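You operate a simulated robot arm through the tools that you are given. There is no shell and no other tool.

Carry out the task below with a simulated robot arm. There is one attempt and no reset: what you move stays moved.

JOB
Put things in order on the low end of the desk. At the end: the silver tin from the low end of the desk stands where the sieve stood; the sieve from the low end of the desk stands where the white bag stood; the gold brass weight from the low end of the desk stands on top of the brown wooden block; the white bag from the low end of the desk is in the beige square tray; whatever was shut is shut again. Leave all else as you found it, and nothing knocked over. Set down upright: white bag.

The check looks at the end state, three seconds after you hand in, the way a careful person would. Anything else that was tipped, shoved, dropped, spilled or broken makes it a failure.

ROBOT AND FRAMES
A 6-joint arm with a two-finger parallel gripper, fixed in place. Base frame: the origin is at the foot of the arm, x ahead of it, y to its left, z up; the work surface is at about z = 760. Units: mm, degrees, N and s.
With the tool pointing down near the work surface it reaches from about 260 to 680 mm from the base axis. Its first joint turns from -66.0 to 66.0 degrees. Payload 2.9 kg.
The tool frame sits at the grasp point between the pads (the TCP): z along the fingers, y along the line on which they close. The tips reach 30 mm beyond it. The gripper opens to 110 mm. The fingers are 20 mm wide and 10 mm thick; the gripper's body (48 by 112 mm) begins 55 mm behind the TCP.
Orientation is that of the tool frame in the base frame, as a unit quaternion [x, y, z, w]. With the fingers straight down and closing along the base's y, the tool's x points along the base's -x, its y along +y and its z along -z.

CONTROLS
- The arm moves only by the tool arm_command. Its argument "rows" is a list of rows, each a list of 7 numbers: the opening, from 0 (shut) to 1 (fully open), then the shift along the tool's x, y, z in mm, then the turn, a rotation vector about the tool's x, y, z in degrees. In form: [[claw, dx, dy, dz, wx, wy, wz], ...]. A call has 1 to 20 rows; each row is the pose to reach, as a shift and turn from the pose commanded when the call began, along the tool's axes at that moment. Rows are played at 5 a second. More than 50 mm and 8.6 degrees between two rows, or a gripper value outside its range, and nothing of the call is played. Where a pose cannot be reached the arm comes as near as it can. A force on the tool above 40 N (or 10 N above the force at the start of the call, whichever is more), or a blocked arm, ends the call early, and 0.2 s more pass. Each finger travels about 108 mm/s and halts on what it meets, pressing with about 44 N; the grip force reading is that of the motor and also rises with nothing between the fingers. The clock runs only during rows and for 0.2 s after the last one: add rows that repeat a pose to give the fingers time. It gives the time, the measured TCP pose, the force on the tool (base axes), the opening and the grip force at its end, in the units of the frame above (readings bear some noise), with the torque about the TCP (base axes, N m) and any sound that the robot's microphone picked up, and new pictures: "show" is both (left out), scene, wrist or none.
- Cameras (640 x 400 px; columns grow to the right, rows downward): "scene" is fixed at [81.9, 441.6, 1376.4]; the picture's right is [-0.70, -0.71, 0.00], its down [-0.47, 0.46, -0.75] and it looks along [0.54, -0.53, -0.66] (base axes); focal length 321 px, centre (320, 200). "wrist" rides on the gripper at [72, 17, -103] in the tool frame; the picture's right is [-0.23, 0.97, 0.00], its down [-0.76, -0.18, -0.62] and it looks along [-0.61, -0.14, 0.78] (tool axes); focal length 222 px, centre (320, 200). There is no depth. A picture from a camera that has moved, and an enlarged one, comes with that camera's place and axes in the base frame and with its lens.
- inspect(camera, box): a new picture of the part [left, top, right, bottom] of that camera's present view, enlarged. No time passes.
- hand_in(): hands the job in; it is judged then, once.

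Nothing tells you positions but the pictures and the camera data. Unless the task says otherwise, let go and move clear before handing in.

The tools are called after "Call:" as name(argument=value, ...) on one line, values as JSON. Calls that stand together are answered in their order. arm_command: Moves the arm, as the interface text tells. Its arguments: {"type":"object","properties":{"rows":{"type":"array","items":{"type":"array","items":{"type":"number"}}},"show":{"type":"string","enum":["both","scene","wrist","none"]}},"required":["rows"]} The other tools are called the same way: inspect (camera, box) takes an enlarged picture of a part of a camera's view; hand_in () hands the job in.

At the start:

```text
t: 0.0
position: [482.2, 120.9, 1086.1]
tool_rot: [0.0, 1.0, 0.0, 0.0]
force: [-0.7, 0.2, 0.2]
wrist_torque: [0.02, -0.03, -0.01]
opening: 109.9
grasp_force: 0.1
```

scene: 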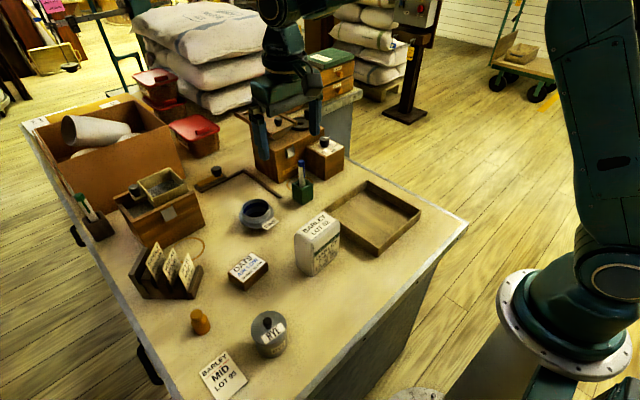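
wrist: 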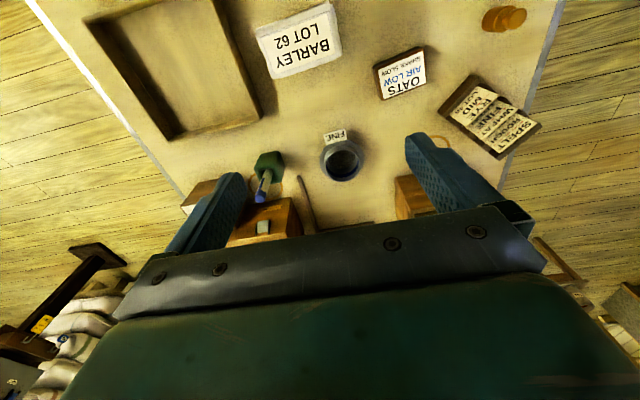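

I see a desk with a silver tin labelled RYE, a gold weight, a white bag (BARLEY LOT 62), a round sieve labelled FINE, a beige square tray, and a wooden block with an OATS label. I'll look closer before moving anything.

Call:
inspect(camera="scene", box=[160, 240, 320, 400])

Call:
inspect(camera="scene", box=[220, 160, 420, 290])

Call:
inspect(camera="scene", box=[40, 80, 240, 310])

Call:
inspect(camera="wrist", box=[80, 0, 560, 240])

```text
2.50 times, centred on (240, 320) of scene
camera zoom: at [81.9, 441.6, 1376.4], right [-0.7, -0.71, 0.0], down [-0.47, 0.46, -0.75], along [0.54, -0.53, -0.66], focal length 801 px, centre (520, -100)
```

zoom: 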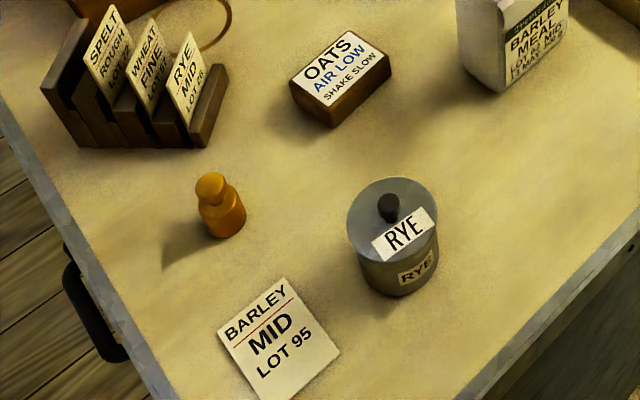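

```text
3.08 times, centred on (320, 225) of scene
camera zoom: at [81.9, 441.6, 1376.4], right [-0.7, -0.71, 0.0], down [-0.47, 0.46, -0.75], along [0.54, -0.53, -0.66], focal length 986 px, centre (320, 123)
```

zoom: 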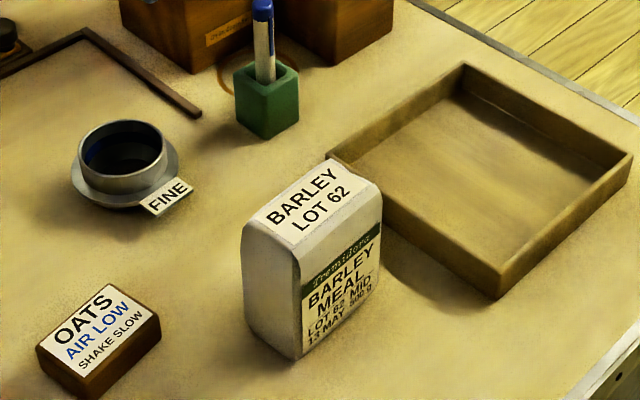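

```text
1.74 times, centred on (140, 195) of scene
camera zoom: at [81.9, 441.6, 1376.4], right [-0.7, -0.71, 0.0], down [-0.47, 0.46, -0.75], along [0.54, -0.53, -0.66], focal length 558 px, centre (633, 209)
```

zoom: 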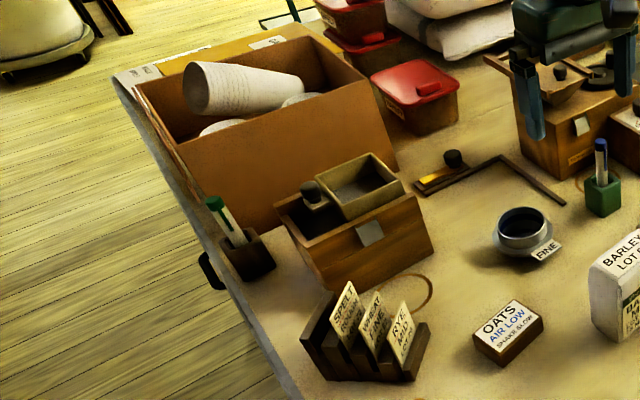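

```text
1.33 times, centred on (320, 120) of wrist
camera zoom: at [409.6, 138.2, 1190.6], right [0.23, 0.97, 0.0], down [0.76, -0.18, 0.62], along [0.61, -0.14, -0.78], focal length 296 px, centre (320, 307)
```

zoom: 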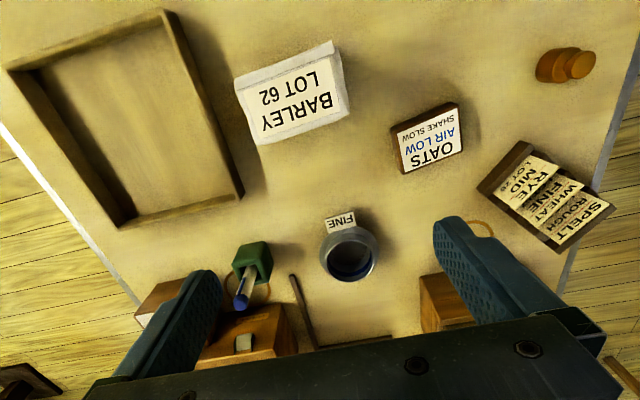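

The OATS-labelled block looks like the brown wooden block. The sieve is near (642,132), the bag near (441,92), the tin near (342,312), the weight near (469,392) and the tray centre near (425,-100). I'll move lower for a closer wrist view of the bag and sieve.

Call:
arm_command(rows=[[1, 20, -6, 24, 0, 0, 0], [1, 41, -13, 48, 0, 0, 0], [1, 62, -20, 72, 0, 0, 0], [1, 82, -26, 96, 0, 0, 0], [1, 82, -26, 96, 0, 0, 0]], show="both")

```text
t: 1.2
position: [400.3, 93.8, 989.0]
tool_rot: [-0.001, 1.0, 0.0, 0.001]
force: [-1.0, 0.7, -0.1]
wrist_torque: [0.05, 0.01, -0.02]
opening: 110.2
grasp_force: 0.0
camera wrist: at [327.3, 112.1, 1094.1], right [0.23, 0.97, 0.0], down [0.76, -0.18, 0.62], along [0.61, -0.14, -0.78], focal length 222 px, centre (320, 200)
```

scene: 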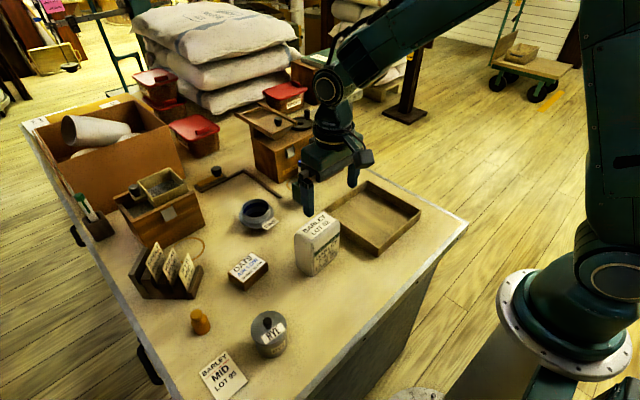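
wrist: 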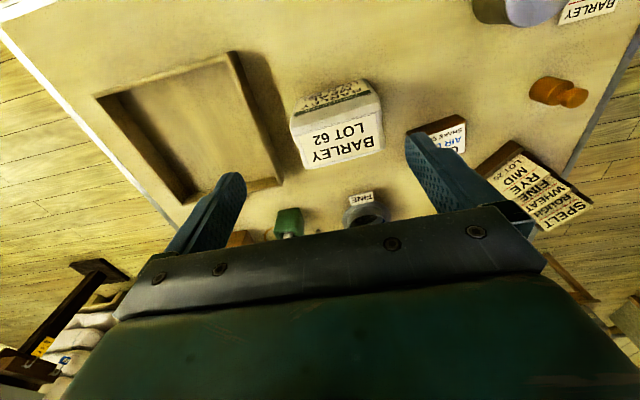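

The bag is now large in the wrist view. I'll enlarge it, the sieve and the tray for measuring.

Call:
inspect(camera="wrist", box=[270, 60, 430, 180])

Call:
inspect(camera="wrist", box=[80, 30, 320, 210])

Call:
inspect(camera="scene", box=[225, 185, 295, 245])

Call:
inspect(camera="scene", box=[280, 195, 360, 285])

```text
3.33 times, centred on (350, 120) of wrist
camera zoom: at [327.3, 112.1, 1094.1], right [0.23, 0.97, 0.0], down [0.76, -0.18, 0.62], along [0.61, -0.14, -0.78], focal length 740 px, centre (220, 467)
```

zoom: 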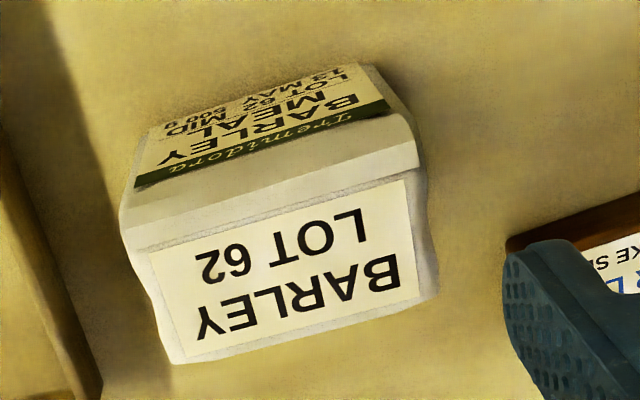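

```text
2.22 times, centred on (200, 120) of wrist
camera zoom: at [327.3, 112.1, 1094.1], right [0.23, 0.97, 0.0], down [0.76, -0.18, 0.62], along [0.61, -0.14, -0.78], focal length 494 px, centre (587, 378)
```

zoom: 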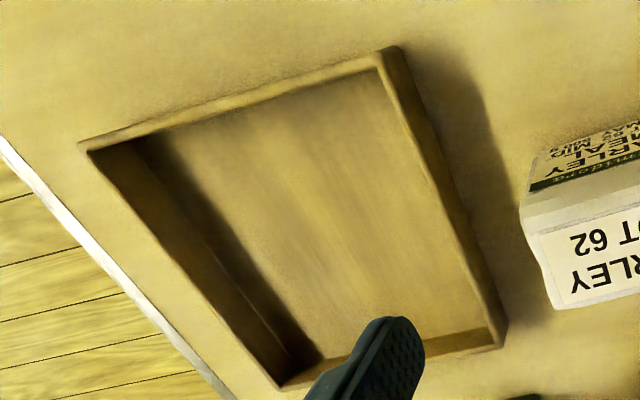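

```text
6.67 times, centred on (260, 215) of scene
camera zoom: at [81.9, 441.6, 1376.4], right [-0.7, -0.71, 0.0], down [-0.47, 0.46, -0.75], along [0.54, -0.53, -0.66], focal length 2137 px, centre (720, 100)
```

zoom: 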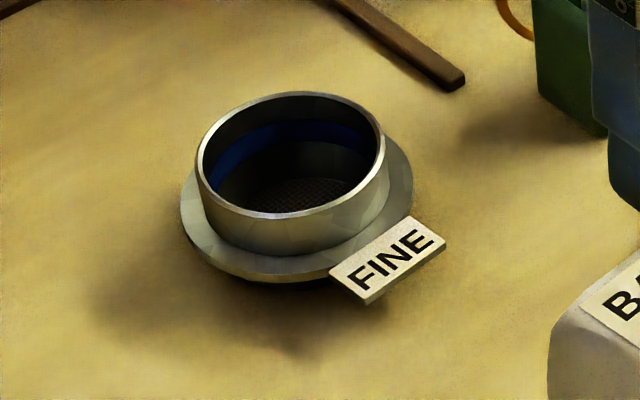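

```text
4.44 times, centred on (320, 240) of scene
camera zoom: at [81.9, 441.6, 1376.4], right [-0.7, -0.71, 0.0], down [-0.47, 0.46, -0.75], along [0.54, -0.53, -0.66], focal length 1425 px, centre (320, 22)
```

zoom: 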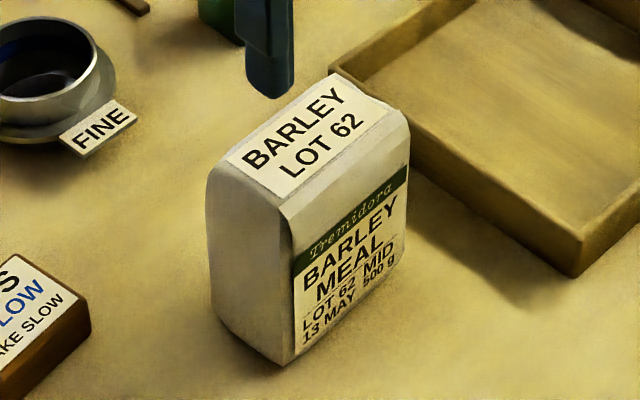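

The two cameras disagree a little about height, so I'll measure the desk by touching it with closed fingertips at an empty spot. That spot is near (550,160), between the bag and the sieve.

Call:
arm_command(rows=[[1, -38, 17, 0, 0, 0, 0], [1, -76, 33, 0, 0, 0, 0], [1, -114, 50, 0, 0, 0, 0], [1, -150, 66, 0, 0, 0, 0], [1, -150, 66, 0, 0, 0, 0]], show="wrist")

Call:
inspect(camera="wrist", box=[200, 60, 440, 210])

```text
t: 2.4
position: [550.5, 160.3, 989.4]
tool_rot: [0.0, 1.0, 0.0, 0.0]
force: [-0.6, -0.2, -0.4]
wrist_torque: [0.0, 0.01, 0.0]
opening: 109.9
grasp_force: 0.1
camera wrist: at [477.2, 178.3, 1094.7], right [0.23, 0.97, 0.0], down [0.76, -0.18, 0.62], along [0.61, -0.14, -0.78], focal length 222 px, centre (320, 200)
```

wrist: 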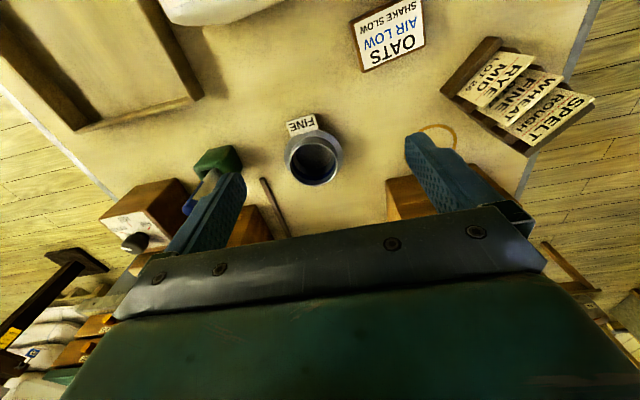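

```text
2.67 times, centred on (320, 135) of wrist
camera zoom: at [477.2, 178.3, 1094.7], right [0.23, 0.97, 0.0], down [0.76, -0.18, 0.62], along [0.61, -0.14, -0.78], focal length 592 px, centre (320, 373)
```

zoom: 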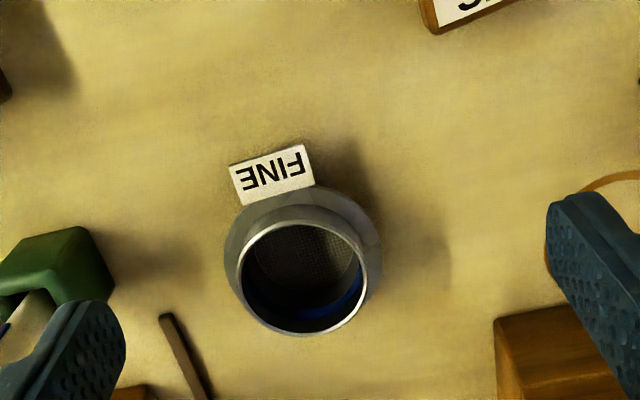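

The sieve has a ring about 72 mm wide on a 90 mm flange. Below me at (550,160) the desk is empty, so I'll close the fingers and touch down gently.

Call:
arm_command(rows=[[0, 0, 0, 30, 0, 0, 0], [0, 0, 0, 65, 0, 0, 0], [0, 0, 0, 100, 0, 0, 0], [0, 0, 0, 135, 0, 0, 0], [0, 0, 0, 160, 0, 0, 0], [0, 0, 0, 168, 0, 0, 0], [0, 0, 0, 172, 0, 0, 0], [0, 0, 0, 175, 0, 0, 0], [0, 0, 0, 178, 0, 0, 0], [0, 0, 0, 181, 0, 0, 0], [0, 0, 0, 184, 0, 0, 0], [0, 0, 0, 187, 0, 0, 0], [0, 0, 0, 190, 0, 0, 0], [0, 0, 0, 193, 0, 0, 0], [0, 0, 0, 196, 0, 0, 0], [0, 0, 0, 198, 0, 0, 0], [0, 0, 0, 200, 0, 0, 0], [0, 0, 0, 202, 0, 0, 0]], show="both")

```text
t: 6.2
position: [551.0, 161.6, 789.9]
tool_rot: [0.0, 1.0, 0.0, 0.0]
force: [-12.5, -3.5, 26.0]
wrist_torque: [-0.04, 0.4, -0.02]
opening: 0.0
grasp_force: 38.2
camera wrist: at [477.3, 178.1, 894.9], right [0.23, 0.97, 0.0], down [0.76, -0.18, 0.62], along [0.61, -0.14, -0.78], focal length 222 px, centre (320, 200)
```

scene: 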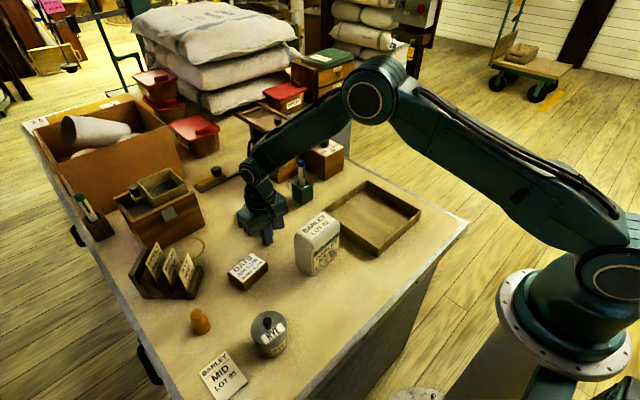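
wrist: 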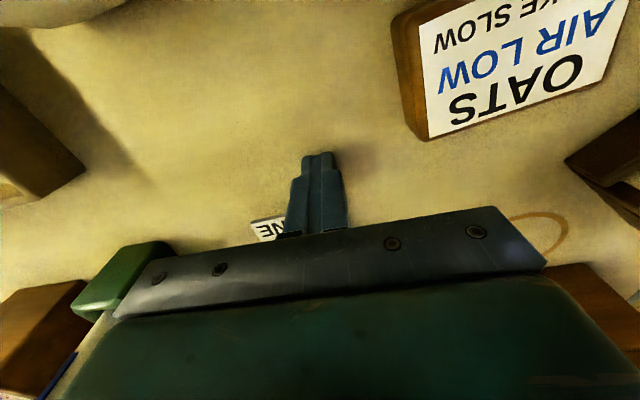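

The fingertips touched at TCP z 790, so the desk is at z 760. I'll check where the fingertip shows in the scene picture to calibrate that camera.

Call:
inspect(camera="scene", box=[225, 185, 305, 265])

Call:
inspect(camera="wrist", box=[240, 120, 400, 240])

```text
5.00 times, centred on (265, 225) of scene
camera zoom: at [81.2, 441.4, 1376.5], right [-0.7, -0.71, 0.0], down [-0.47, 0.46, -0.75], along [0.54, -0.53, -0.66], focal length 1603 px, centre (595, 75)
```

zoom: 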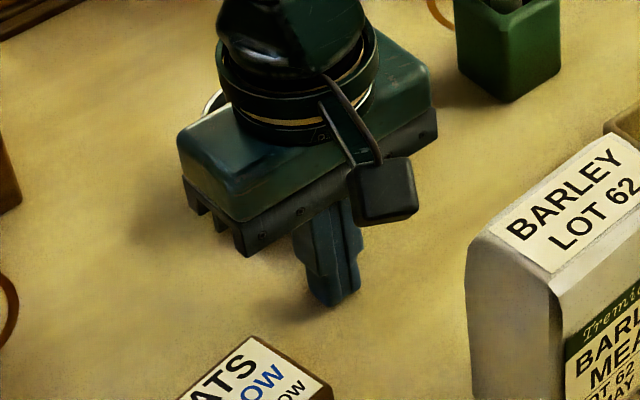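

```text
3.33 times, centred on (320, 180) of wrist
camera zoom: at [477.3, 178.1, 894.9], right [0.23, 0.97, 0.0], down [0.76, -0.18, 0.62], along [0.61, -0.14, -0.78], focal length 740 px, centre (320, 267)
```

zoom: 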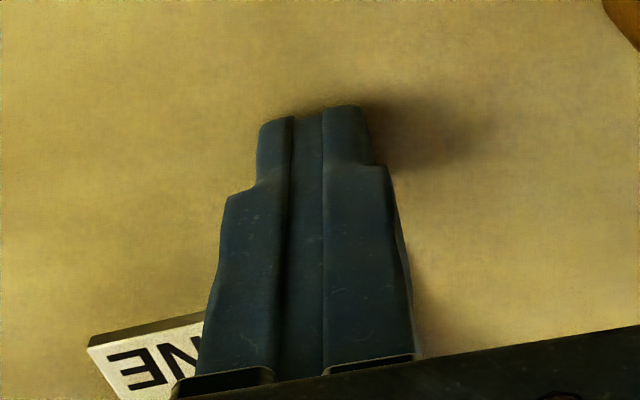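

The desk is confirmed at z 760, and the scene camera reads about 4 px high, so I'll correct for that. The bag is then centred near (428,109), yawed about 3° and about 54 mm thick. I'll lift, turn the gripper 87° so it closes across the bag's thickness, and hover above it.

Call:
arm_command(rows=[[0, 0, 0, -35, 0, 0, 0], [0, 0, 0, -75, 0, 0, 0], [0, 0, 0, -115, 0, 0, 0], [0, 0, 0, -155, 0, 0, 0], [0.2, 0, 0, -195, 0, 0, 0], [0.5, 11, -5, -200, 0, 0, 7.9], [1, 22, -9, -200, 0, 0, 15.9], [1, 33, -14, -200, 0, 0, 23.8], [1, 44, -19, -200, 0, 0, 31.7], [1, 56, -23, -200, 0, 0, 39.7], [1, 67, -28, -200, 0, 0, 47.6], [1, 78, -33, -200, 0, 0, 55.6], [1, 89, -37, -200, 0, 0, 63.5], [1, 100, -42, -200, 0, 0, 71.4], [1, 111, -47, -200, 0, 0, 79.4], [1, 122, -52, -200, 0, 0, 87.3], [1, 122, -52, -200, 0, 0, 87.3]], show="both")

Call:
inspect(camera="wrist", box=[200, 40, 440, 220])

```text
t: 9.8
position: [430.0, 108.9, 987.4]
tool_rot: [0.691, 0.723, 0.0, 0.0]
force: [1.1, 0.0, 0.1]
wrist_torque: [0.01, -0.03, -0.04]
opening: 110.2
grasp_force: 0.2
camera wrist: at [441.6, 182.1, 1092.6], right [0.98, -0.18, 0.0], down [-0.14, -0.77, 0.62], along [-0.11, -0.61, -0.78], focal length 222 px, centre (320, 200)
```

scene: 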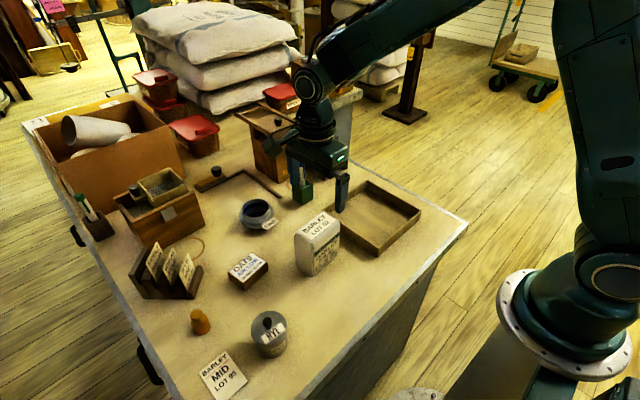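
wrist: 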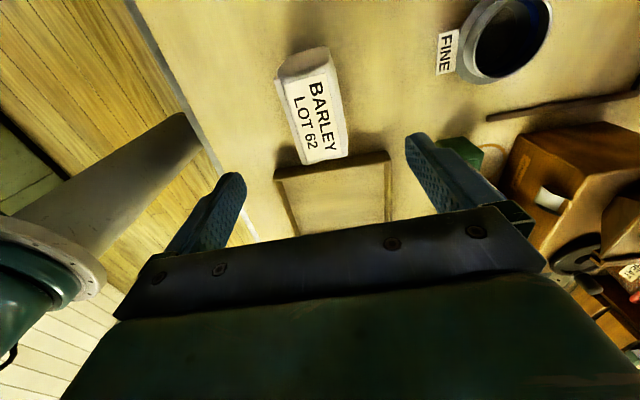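

```text
2.22 times, centred on (320, 130) of wrist
camera zoom: at [441.6, 182.1, 1092.6], right [0.98, -0.18, 0.0], down [-0.14, -0.77, 0.62], along [-0.11, -0.61, -0.78], focal length 494 px, centre (320, 356)
```

zoom: 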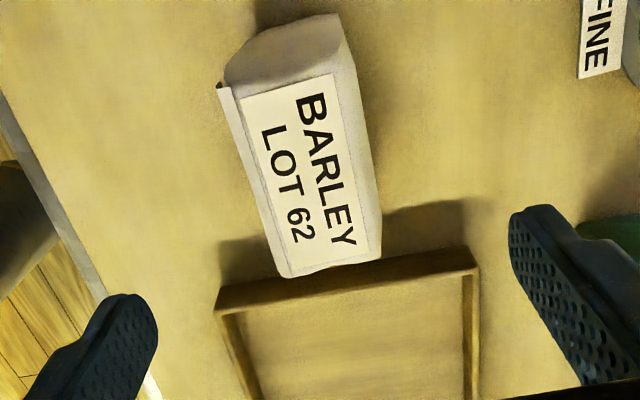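

The bag top is near z 876 with its centre at about (427,109). I'll descend with the fingers straddling its thickness, down to TCP z 835, and check before closing.

Call:
arm_command(rows=[[1, 0, -2.5, 35, 0, 0, -0.8], [1, 0, -2.5, 70, 0, 0, -0.8], [1, 0, -2.5, 105, 0, 0, -0.8], [1, 0, -2.5, 130, 0, 0, -0.8], [1, 0, -2.5, 145, 0, 0, -0.8], [1, 0, -2.5, 152, 0, 0, -0.8], [1, 0, -2.5, 152, 0, 0, -0.8]], show="both")

Call:
inspect(camera="scene", box=[270, 150, 390, 290])

```text
t: 11.4
position: [427.1, 109.5, 835.1]
tool_rot: [0.685, 0.728, -0.001, 0.0]
force: [-0.2, -0.1, 0.4]
wrist_torque: [-0.01, 0.0, 0.01]
opening: 110.0
grasp_force: 0.0
camera wrist: at [437.8, 182.8, 940.8], right [0.99, -0.17, 0.0], down [-0.13, -0.77, 0.62], along [-0.1, -0.61, -0.78], focal length 222 px, centre (320, 200)
```

scene: 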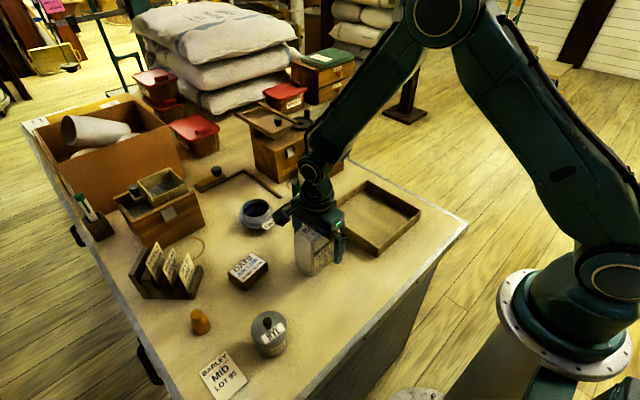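
wrist: 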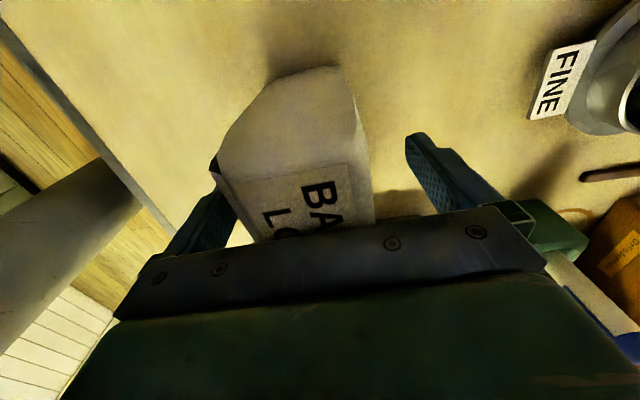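

```text
2.86 times, centred on (330, 220) of scene
camera zoom: at [81.9, 441.6, 1376.4], right [-0.7, -0.71, 0.0], down [-0.47, 0.46, -0.75], along [0.54, -0.53, -0.66], focal length 916 px, centre (291, 143)
```

zoom: 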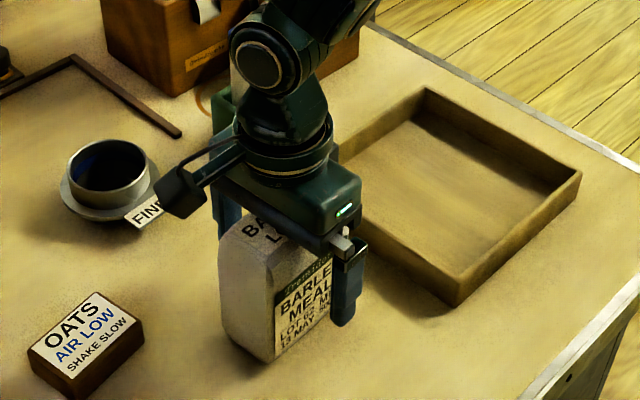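

The bag is between the fingers, but it looks closer to the left one. I'll check the spacing before closing.

Call:
inspect(camera="wrist", box=[140, 50, 500, 275])

```text
1.78 times, centred on (320, 162) of wrist
camera zoom: at [437.8, 182.8, 940.8], right [0.99, -0.17, 0.0], down [-0.13, -0.77, 0.62], along [-0.1, -0.61, -0.78], focal length 395 px, centre (320, 267)
```

zoom: 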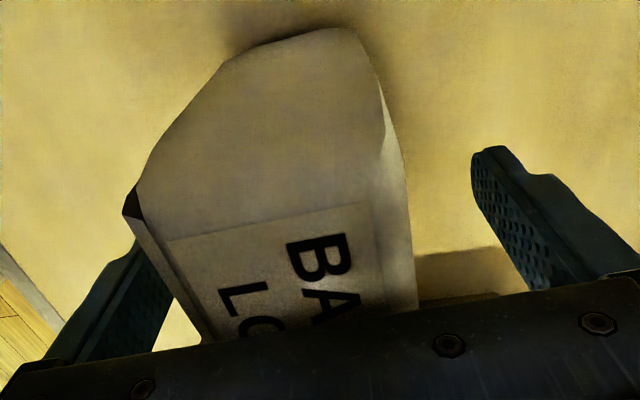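

The bag sits about 2 mm toward -x of the gripper centre. I'll shift by 2 mm and close.

Call:
arm_command(rows=[[1, 0, -2, 0, 0, 0, 0], [0.8, 0, -2, 0, 0, 0, 0], [0.6, 0, -2, 0, 0, 0, 0], [0.4, 0, -2, 0, 0, 0, 0], [0.4, 0, -2, 0, 0, 0, 0], [0.4, 0, -2, 0, 0, 0, 0]], show="both")

```text
t: 12.8
position: [423.7, 109.5, 836.5]
tool_rot: [0.685, 0.728, 0.0, 0.001]
force: [2.0, -0.1, 0.3]
wrist_torque: [-0.02, -0.06, -0.02]
opening: 56.2
grasp_force: 43.7
camera wrist: at [436.0, 182.5, 941.0], right [0.99, -0.17, 0.0], down [-0.13, -0.77, 0.62], along [-0.1, -0.61, -0.78], focal length 222 px, centre (320, 200)
```

scene: 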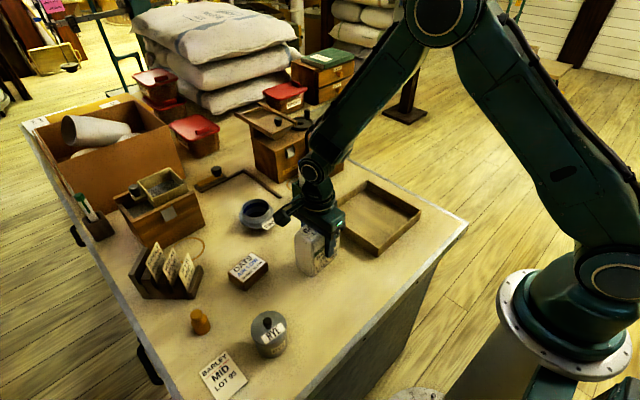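
wrist: 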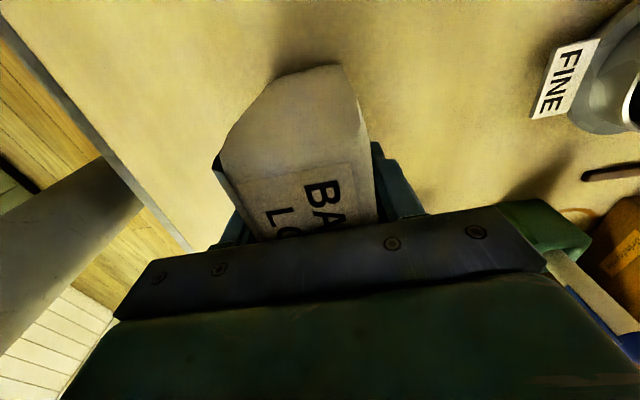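

The grip holds at 56 mm with 44 N. I'll lift slowly, then carry the bag across above the tray centre near (423,-88).

Call:
arm_command(rows=[[0.4, 0, 0, -8, 0, 0, 0], [0.4, 0, 0, -20, 0, 0, 0], [0.4, 0, 0, -40, 0, 0, 0], [0.4, 0, 0, -60, 0, 0, 0], [0.4, 0, 0, -80, 0, 0, 0], [0.4, 0, 0, -80, 0, 0, 0]], show="both")

```text
t: 14.2
position: [424.6, 108.3, 916.6]
tool_rot: [0.686, 0.728, -0.001, 0.0]
force: [0.2, -0.3, -5.4]
wrist_torque: [0.0, 0.02, 0.01]
opening: 55.6
grasp_force: 44.2
camera wrist: at [435.8, 181.6, 1021.2], right [0.99, -0.17, 0.0], down [-0.13, -0.77, 0.62], along [-0.11, -0.61, -0.78], focal length 222 px, centre (320, 200)
```

scene: 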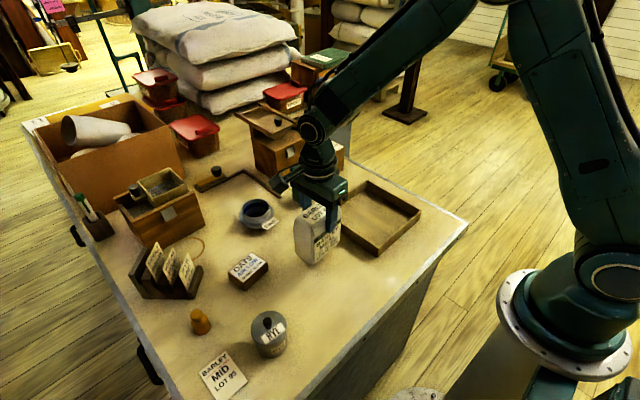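
wrist: 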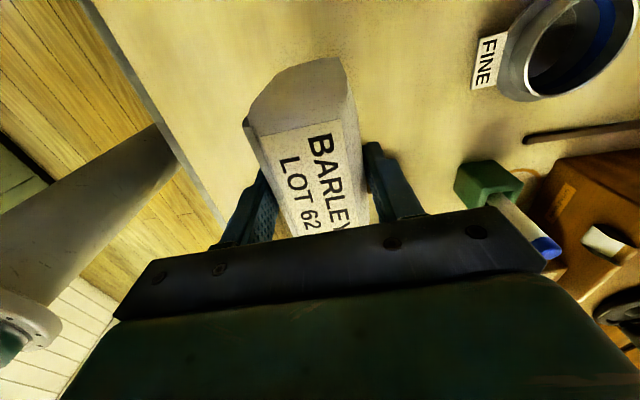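

The force reading shows a 0.5 kg load, but the bag seems lower in the grip than before. I'll check for slipping.

Call:
inspect(camera="scene", box=[270, 160, 370, 280])

Call:
arm_command(rows=[[0.2, 0, 0, 0, 0, 0, 0], [0.2, 0, 0, 0, 0, 0, 0], [0.2, 0, 0, 0, 0, 0, 0]], show="wrist")

Call:
inspect(camera="scene", box=[270, 160, 370, 280])

```text
3.33 times, centred on (320, 220) of scene
camera zoom: at [81.9, 441.6, 1376.4], right [-0.7, -0.71, 0.0], down [-0.47, 0.46, -0.75], along [0.54, -0.53, -0.66], focal length 1068 px, centre (320, 133)
```

zoom: 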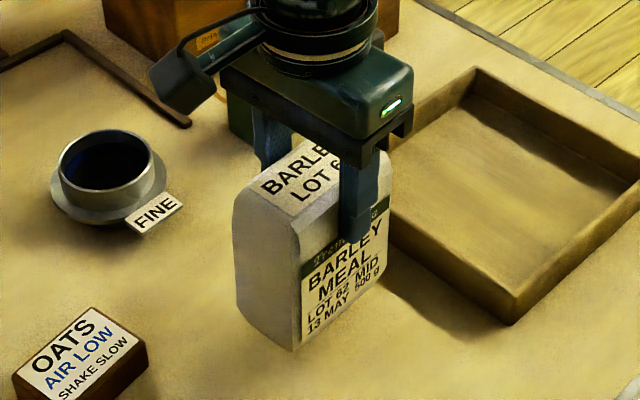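

```text
t: 15.0
position: [423.6, 107.3, 916.8]
tool_rot: [0.685, 0.728, -0.001, 0.0]
force: [0.6, -0.4, -5.0]
wrist_torque: [-0.02, -0.01, -0.02]
opening: 55.6
grasp_force: 44.1
camera wrist: at [435.9, 181.6, 1021.0], right [0.99, -0.17, 0.0], down [-0.13, -0.77, 0.62], along [-0.11, -0.61, -0.78], focal length 222 px, centre (320, 200)
```

wrist: 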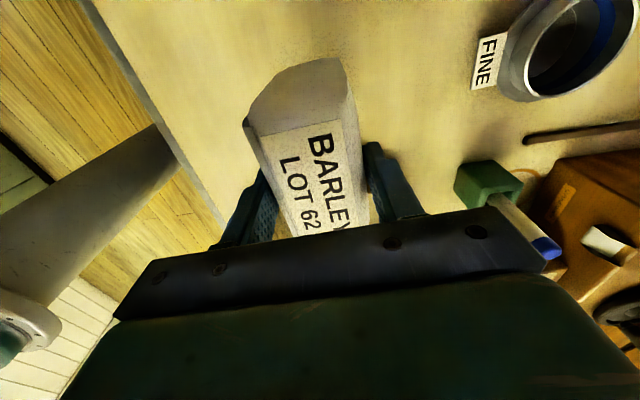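

```text
3.33 times, centred on (320, 220) of scene
camera zoom: at [81.9, 441.6, 1376.4], right [-0.7, -0.71, 0.0], down [-0.47, 0.46, -0.75], along [0.54, -0.53, -0.66], focal length 1068 px, centre (320, 133)
```

zoom: 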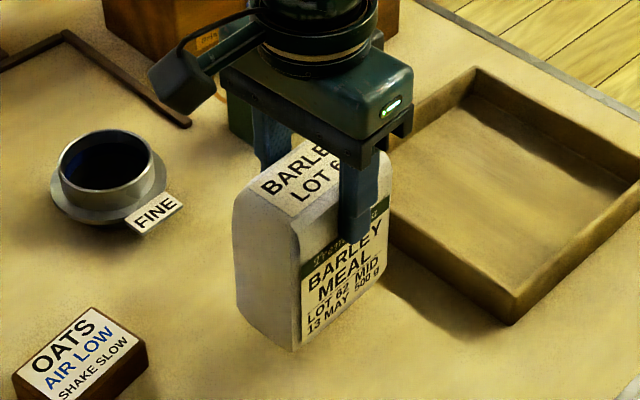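

The bag slipped about 34 mm in the grip during the lift and then stayed put, with its bottom near z 806. I'll lift very slowly to see whether it holds.

Call:
arm_command(rows=[[0, 0, 0, -0.5, 0, 0, 0], [0, 0, 0, -1.5, 0, 0, 0], [0, 0, 0, -3, 0, 0, 0], [0, 0, 0, -5, 0, 0, 0], [0, 0, 0, -7, 0, 0, 0], [0, 0, 0, -9, 0, 0, 0], [0, 0, 0, -11, 0, 0, 0], [0, 0, 0, -13, 0, 0, 0], [0, 0, 0, -14.5, 0, 0, 0], [0, 0, 0, -15.5, 0, 0, 0], [0, 0, 0, -16, 0, 0, 0], [0, 0, 0, -16, 0, 0, 0]], show="both")

Call:
inspect(camera="scene", box=[270, 160, 370, 280])

```text
t: 17.6
position: [425.2, 109.1, 932.6]
tool_rot: [0.685, 0.728, 0.0, 0.0]
force: [-0.1, 0.0, -5.2]
wrist_torque: [-0.01, -0.01, -0.01]
opening: 55.6
grasp_force: 44.3
camera wrist: at [436.0, 182.3, 1036.6], right [0.99, -0.17, 0.0], down [-0.13, -0.77, 0.62], along [-0.1, -0.61, -0.78], focal length 222 px, centre (320, 200)
```

scene: 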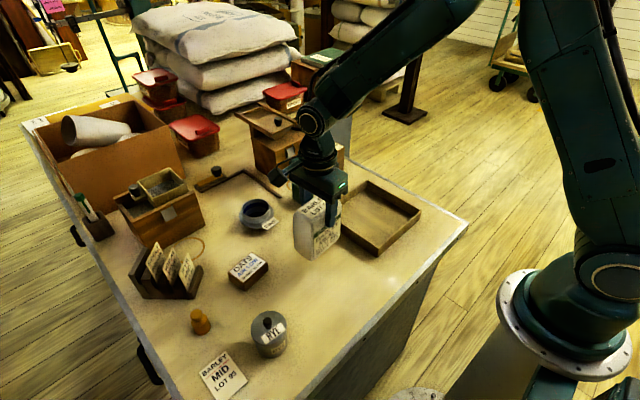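
wrist: 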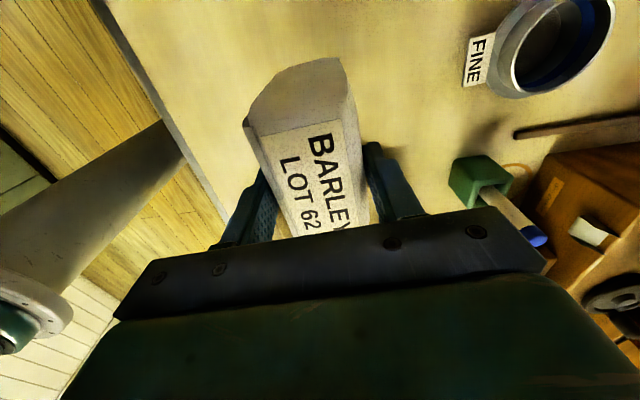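

```text
3.33 times, centred on (320, 220) of scene
camera zoom: at [81.9, 441.6, 1376.4], right [-0.7, -0.71, 0.0], down [-0.47, 0.46, -0.75], along [0.54, -0.53, -0.66], focal length 1068 px, centre (320, 133)
```

zoom: 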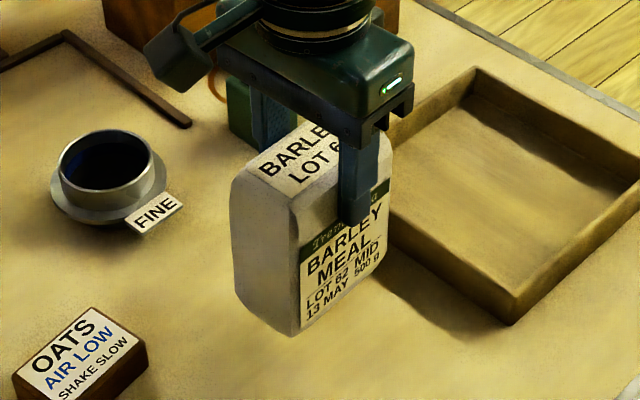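

At slow speed the bag no longer slips. I'll carry it gently toward the tray in two slow moves, rising a little more.

Call:
arm_command(rows=[[0, -1, -0.1, -0.5, 0, 0, 0], [0, -3, -0.2, -1, 0, 0, 0], [0, -6, -0.4, -2, 0, 0, 0], [0, -10, -0.7, -3, 0, 0, 0], [0, -15, -1.1, -4, 0, 0, 0], [0, -21, -1.5, -5, 0, 0, 0], [0, -28, -2, -6, 0, 0, 0], [0, -36, -2.5, -7, 0, 0, 0], [0, -44, -3.1, -8, 0, 0, 0], [0, -52, -3.7, -9, 0, 0, 0], [0, -60, -4.2, -10, 0, 0, 0], [0, -68, -4.8, -10, 0, 0, 0], [0, -75, -5.3, -10, 0, 0, 0], [0, -81, -5.7, -10, 0, 0, 0], [0, -86, -6, -10, 0, 0, 0], [0, -90, -6.3, -10, 0, 0, 0], [0, -93, -6.5, -10, 0, 0, 0], [0, -95.5, -6.7, -10, 0, 0, 0], [0, -97, -6.8, -10, 0, 0, 0], [0, -98, -6.9, -10, 0, 0, 0]], show="both")

```text
t: 21.8
position: [424.7, 10.5, 942.0]
tool_rot: [0.685, 0.729, 0.0, 0.0]
force: [-0.5, 0.4, -5.5]
wrist_torque: [-0.01, -0.01, 0.03]
opening: 55.6
grasp_force: 44.2
camera wrist: at [435.2, 84.1, 1046.4], right [0.99, -0.17, 0.0], down [-0.13, -0.77, 0.62], along [-0.1, -0.61, -0.78], focal length 222 px, centre (320, 200)
```

scene: 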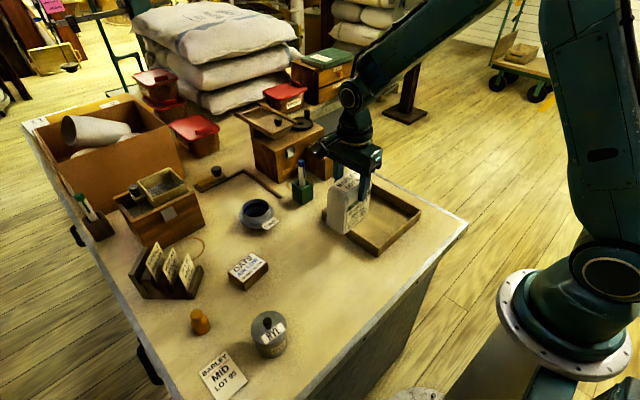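
wrist: 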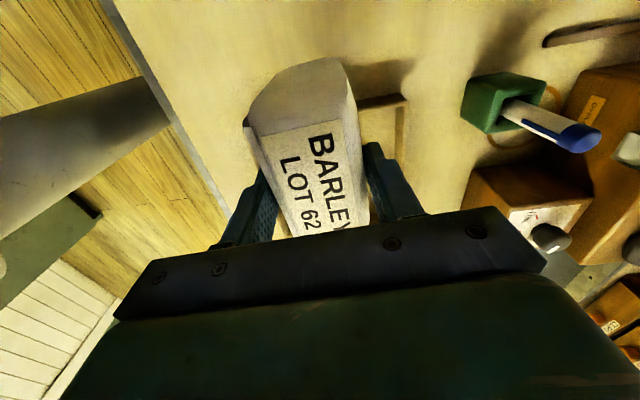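

The bag is holding with no further slip. I'll make the second slow half of the move to the tray centre.

Call:
arm_command(rows=[[0, -1, -0.1, 0, 0, 0, 0], [0, -3, -0.2, 0, 0, 0, 0], [0, -6, -0.4, 0, 0, 0, 0], [0, -10, -0.7, 0, 0, 0, 0], [0, -15, -1.1, 0, 0, 0, 0], [0, -21, -1.5, 0, 0, 0, 0], [0, -28, -2, 0, 0, 0, 0], [0, -36, -2.5, 0, 0, 0, 0], [0, -44, -3.1, 0, 0, 0, 0], [0, -52, -3.7, 0, 0, 0, 0], [0, -60, -4.2, 0, 0, 0, 0], [0, -68, -4.8, 0, 0, 0, 0], [0, -75, -5.3, 0, 0, 0, 0], [0, -81, -5.7, 0, 0, 0, 0], [0, -86, -6, 0, 0, 0, 0], [0, -90, -6.3, 0, 0, 0, 0], [0, -93, -6.5, 0, 0, 0, 0], [0, -95.5, -6.7, 0, 0, 0, 0], [0, -97, -6.8, 0, 0, 0, 0], [0, -98, -6.9, 0, 0, 0, 0]], show="both")

Call:
inspect(camera="scene", box=[290, 120, 450, 270])

```text
t: 26.0
position: [422.5, -87.2, 941.4]
tool_rot: [0.686, 0.728, 0.0, 0.0]
force: [0.4, 0.5, -5.0]
wrist_torque: [0.0, -0.01, -0.01]
opening: 55.4
grasp_force: 44.8
camera wrist: at [434.3, -14.1, 1046.5], right [0.99, -0.17, 0.0], down [-0.13, -0.77, 0.62], along [-0.1, -0.61, -0.78], focal length 222 px, centre (320, 200)
```

scene: 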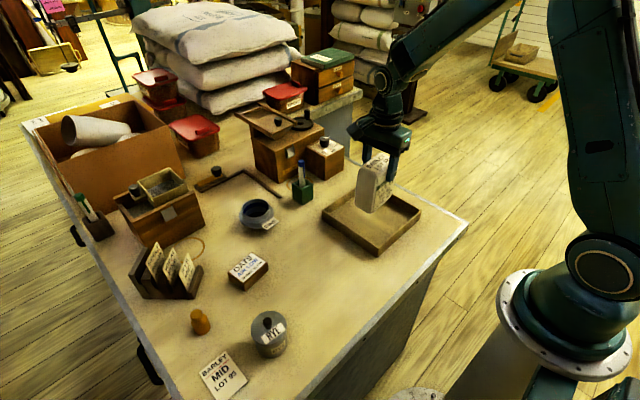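
wrist: 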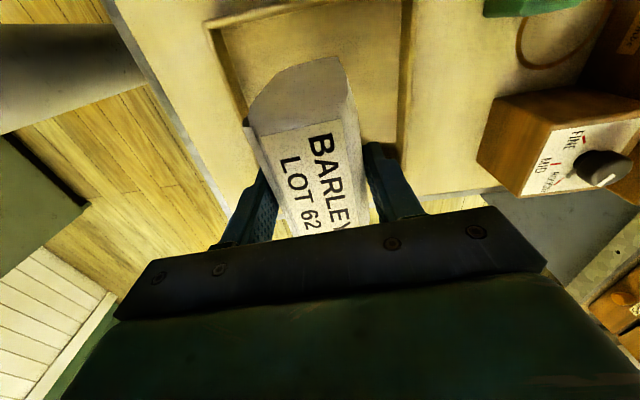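

```text
2.67 times, centred on (370, 195) of scene
camera zoom: at [81.9, 441.6, 1376.4], right [-0.7, -0.71, 0.0], down [-0.47, 0.46, -0.75], along [0.54, -0.53, -0.66], focal length 855 px, centre (187, 213)
```

zoom: 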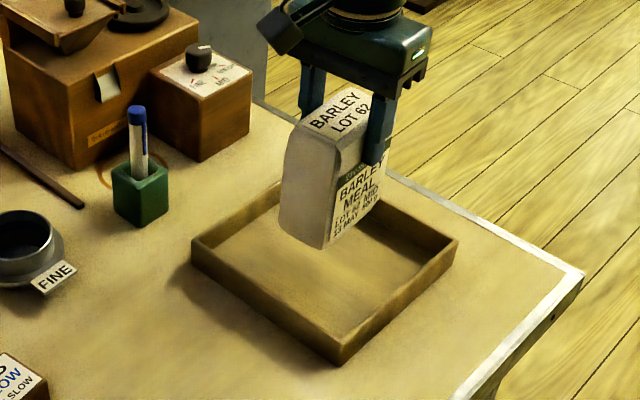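

The bag hangs over the middle of the tray, its bottom near z 831. I'll lower it slowly.

Call:
arm_command(rows=[[0, 0, 2, 1, 0, 0, 0], [0, 0, 2, 3, 0, 0, 0], [0, 0, 2, 6, 0, 0, 0], [0, 0, 2, 10, 0, 0, 0], [0, 0, 2, 15, 0, 0, 0], [0, 0, 2, 20, 0, 0, 0], [0, 0, 2, 25, 0, 0, 0], [0, 0, 2, 30, 0, 0, 0], [0, 0, 2, 35, 0, 0, 0], [0, 0, 2, 40, 0, 0, 0], [0, 0, 2, 45, 0, 0, 0], [0, 0, 2, 49, 0, 0, 0], [0, 0, 2, 52, 0, 0, 0], [0, 0, 2, 54, 0, 0, 0], [0, 0, 2, 55, 0, 0, 0], [0, 0, 2, 55, 0, 0, 0]], show="both")

Call:
inspect(camera="scene", box=[290, 120, 450, 270])

```text
t: 29.4
position: [424.4, -88.9, 886.8]
tool_rot: [0.685, 0.729, 0.0, 0.0]
force: [-0.6, -0.6, -4.6]
wrist_torque: [0.02, -0.01, -0.01]
opening: 55.5
grasp_force: 43.6
camera wrist: at [436.1, -14.0, 991.7], right [0.99, -0.17, 0.0], down [-0.13, -0.77, 0.62], along [-0.1, -0.61, -0.78], focal length 222 px, centre (320, 200)
```

scene: 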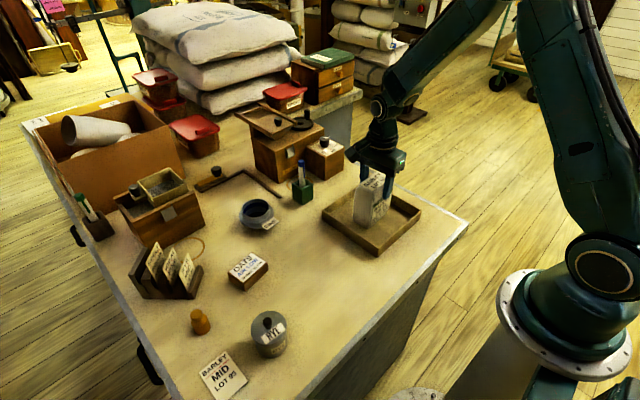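
wrist: 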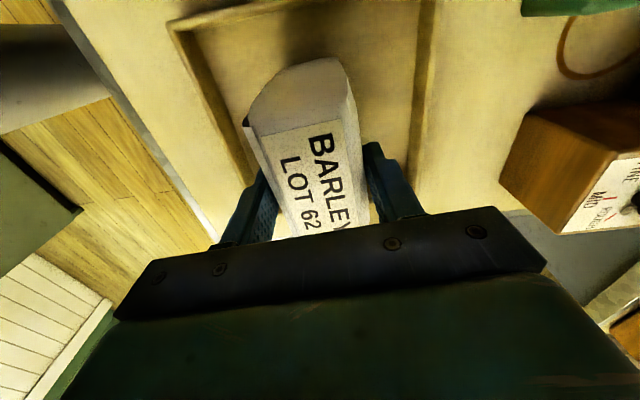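

```text
2.67 times, centred on (370, 195) of scene
camera zoom: at [81.9, 441.6, 1376.4], right [-0.7, -0.71, 0.0], down [-0.47, 0.46, -0.75], along [0.54, -0.53, -0.66], focal length 855 px, centre (187, 213)
```

zoom: 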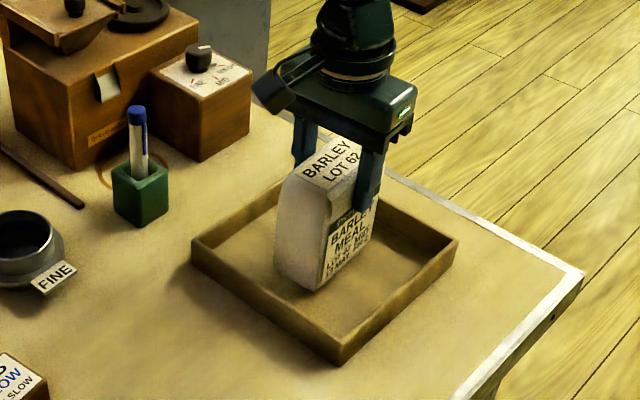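

The bag is still hanging, with 4.6 N on the tool and about 10 mm to go. I'll lower at 1 mm per row and watch for the load to come off.

Call:
arm_command(rows=[[0, 0, 0, 1, 0, 0, 0], [0, 0, 0, 2, 0, 0, 0], [0, 0, 0, 3, 0, 0, 0], [0, 0, 0, 4, 0, 0, 0], [0, 0, 0, 5, 0, 0, 0], [0, 0, 0, 6, 0, 0, 0], [0, 0, 0, 7, 0, 0, 0], [0, 0, 0, 8, 0, 0, 0], [0, 0, 0, 8, 0, 0, 0]], show="scene")

Call:
inspect(camera="scene", box=[330, 150, 430, 260])

```text
t: 31.4
position: [424.1, -88.7, 878.9]
tool_rot: [0.685, 0.729, 0.001, 0.0]
force: [-1.0, 0.4, 6.2]
wrist_torque: [0.19, 0.4, -0.03]
opening: 55.8
grasp_force: 43.8
```

scene: 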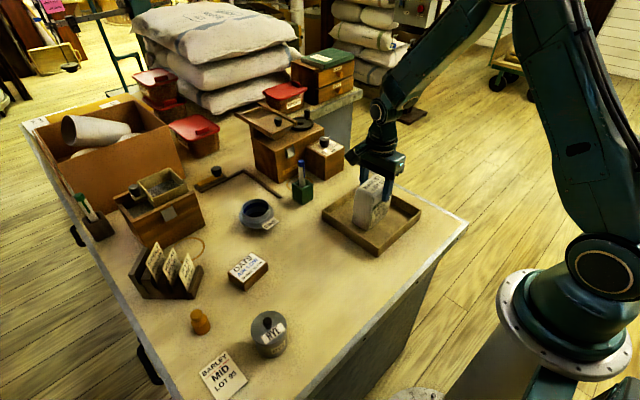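

```text
3.64 times, centred on (380, 205) of scene
camera zoom: at [81.8, 441.6, 1376.4], right [-0.7, -0.71, 0.0], down [-0.47, 0.46, -0.75], along [0.54, -0.53, -0.66], focal length 1166 px, centre (102, 182)
```

zoom: 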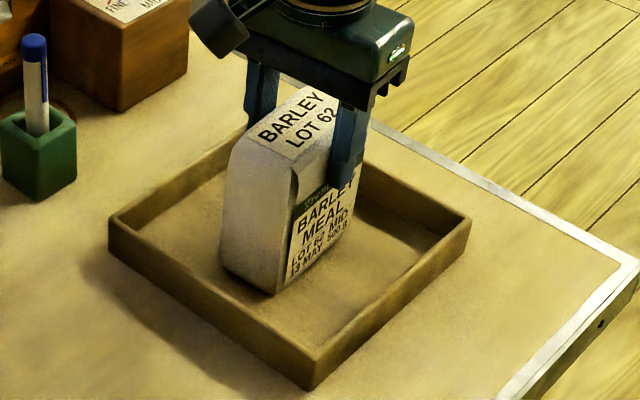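

The tool now feels an upward force, so the bag rests on the tray floor. I'll ease up 1 mm, open, and wait.

Call:
arm_command(rows=[[0, 0, 0, -0.7, 0, 0, 0], [0.52, 0, 0, -0.7, 0, 0, 0], [0.56, 0, 0, -0.7, 0, 0, 0], [0.65, 0, 0, -0.7, 0, 0, 0], [0.8, 0, 0, -0.7, 0, 0, 0], [0.8, 0, 0, -0.7, 0, 0, 0], [0.8, 0, 0, -0.7, 0, 0, 0]], show="both")

Call:
inspect(camera="scene", box=[330, 150, 430, 260])

```text
t: 33.0
position: [424.4, -88.2, 878.3]
tool_rot: [0.685, 0.728, 0.0, 0.0]
force: [-0.3, 0.3, -0.2]
wrist_torque: [0.0, 0.02, 0.0]
opening: 88.2
grasp_force: 0.1
camera wrist: at [436.2, -13.9, 984.1], right [0.99, -0.17, 0.0], down [-0.13, -0.77, 0.62], along [-0.1, -0.61, -0.78], focal length 222 px, centre (320, 200)
```

scene: 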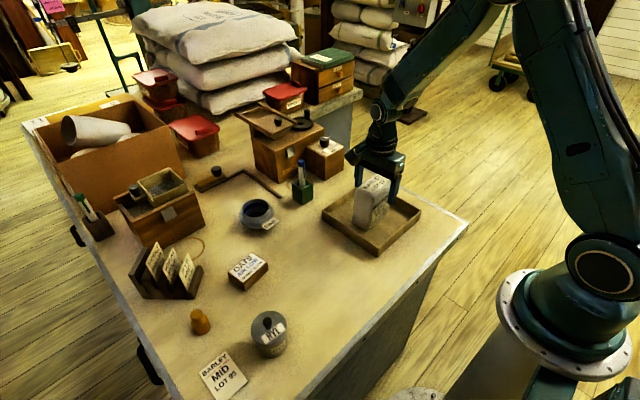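
wrist: 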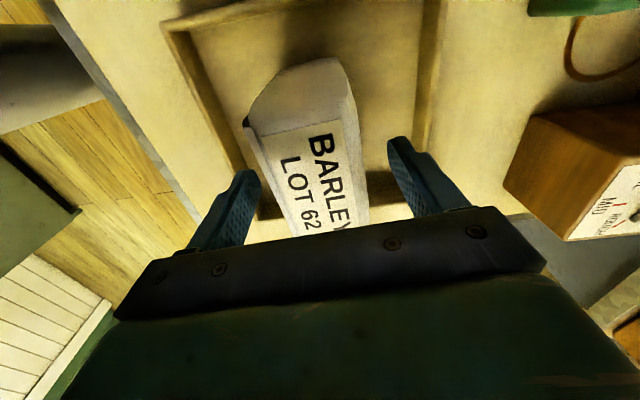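

```text
3.64 times, centred on (380, 205) of scene
camera zoom: at [81.9, 441.6, 1376.4], right [-0.7, -0.71, 0.0], down [-0.47, 0.46, -0.75], along [0.54, -0.53, -0.66], focal length 1166 px, centre (102, 182)
```

zoom: 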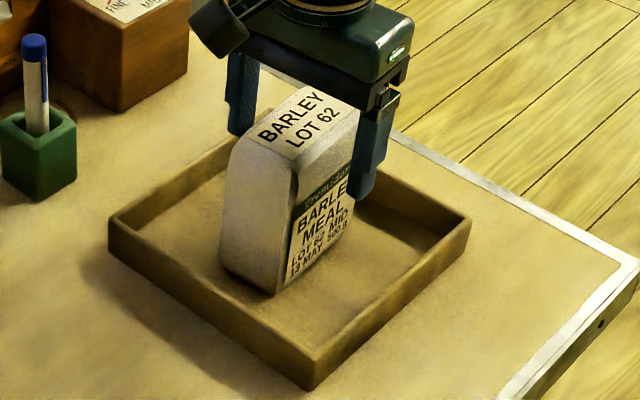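

The bag stands upright in the tray. I'll rise clear, turn the gripper back so it closes along y, and hover over the sieve near (640,130).

Call:
arm_command(rows=[[0.8, 0, 0, -20, 0, 0, 0], [0.8, 0, 0, -50, 0, 0, 0], [0.8, 0, 0, -90, 0, 0, 0], [0.9, 0, 0, -120, 0, 0, 0], [1, 18.6, 20.8, -120, 0, 0, -7.9], [1, 37.1, 41.6, -120, 0, 0, -15.7], [1, 55.7, 62.4, -120, 0, 0, -23.6], [1, 74.3, 83.2, -120, 0, 0, -31.5], [1, 92.9, 104, -120, 0, 0, -39.3], [1, 111.4, 124.7, -120, 0, 0, -47.2], [1, 130, 145.5, -120, 0, 0, -55], [1, 148.6, 166.3, -120, 0, 0, -62.9], [1, 167.2, 187.1, -120, 0, 0, -70.8], [1, 185.7, 207.9, -120, 0, 0, -78.6], [1, 204.3, 228.7, -120, 0, 0, -86.5], [1, 204.3, 228.7, -120, 0, 0, -86.5]], show="both")

Call:
inspect(camera="wrist", box=[200, 60, 440, 210])

```text
t: 36.4
position: [641.6, 130.8, 998.7]
tool_rot: [-0.002, 1.0, 0.0, 0.0]
force: [-0.5, 0.2, 0.2]
wrist_torque: [0.03, 0.0, -0.02]
opening: 110.1
grasp_force: 0.1
camera wrist: at [567.1, 147.7, 1104.1], right [0.23, 0.97, 0.0], down [0.76, -0.18, 0.62], along [0.61, -0.14, -0.78], focal length 222 px, centre (320, 200)
```

scene: 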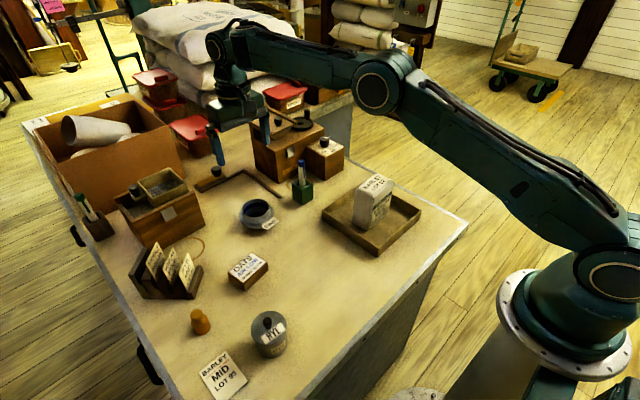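
wrist: 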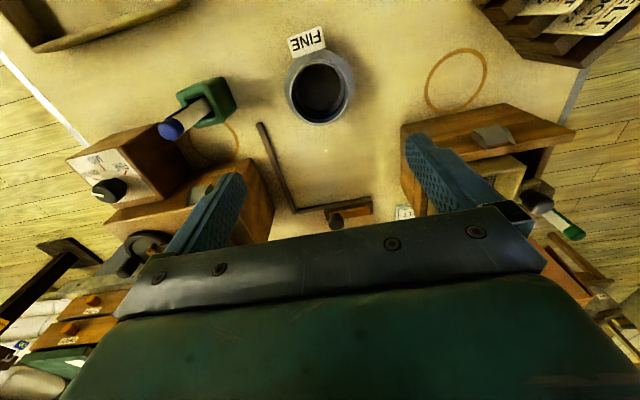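

```text
2.67 times, centred on (320, 135) of wrist
camera zoom: at [567.1, 147.7, 1104.1], right [0.23, 0.97, 0.0], down [0.76, -0.18, 0.62], along [0.61, -0.14, -0.78], focal length 592 px, centre (320, 373)
```

zoom: 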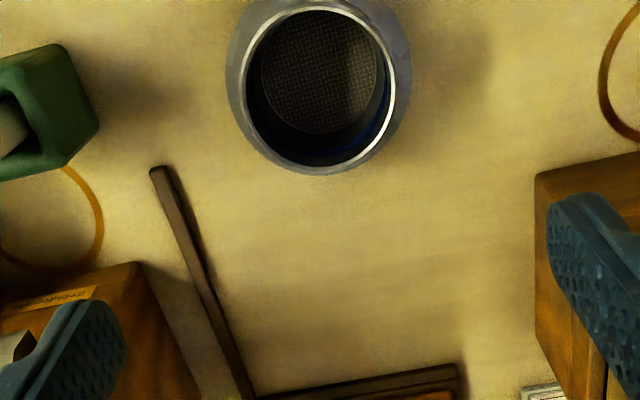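

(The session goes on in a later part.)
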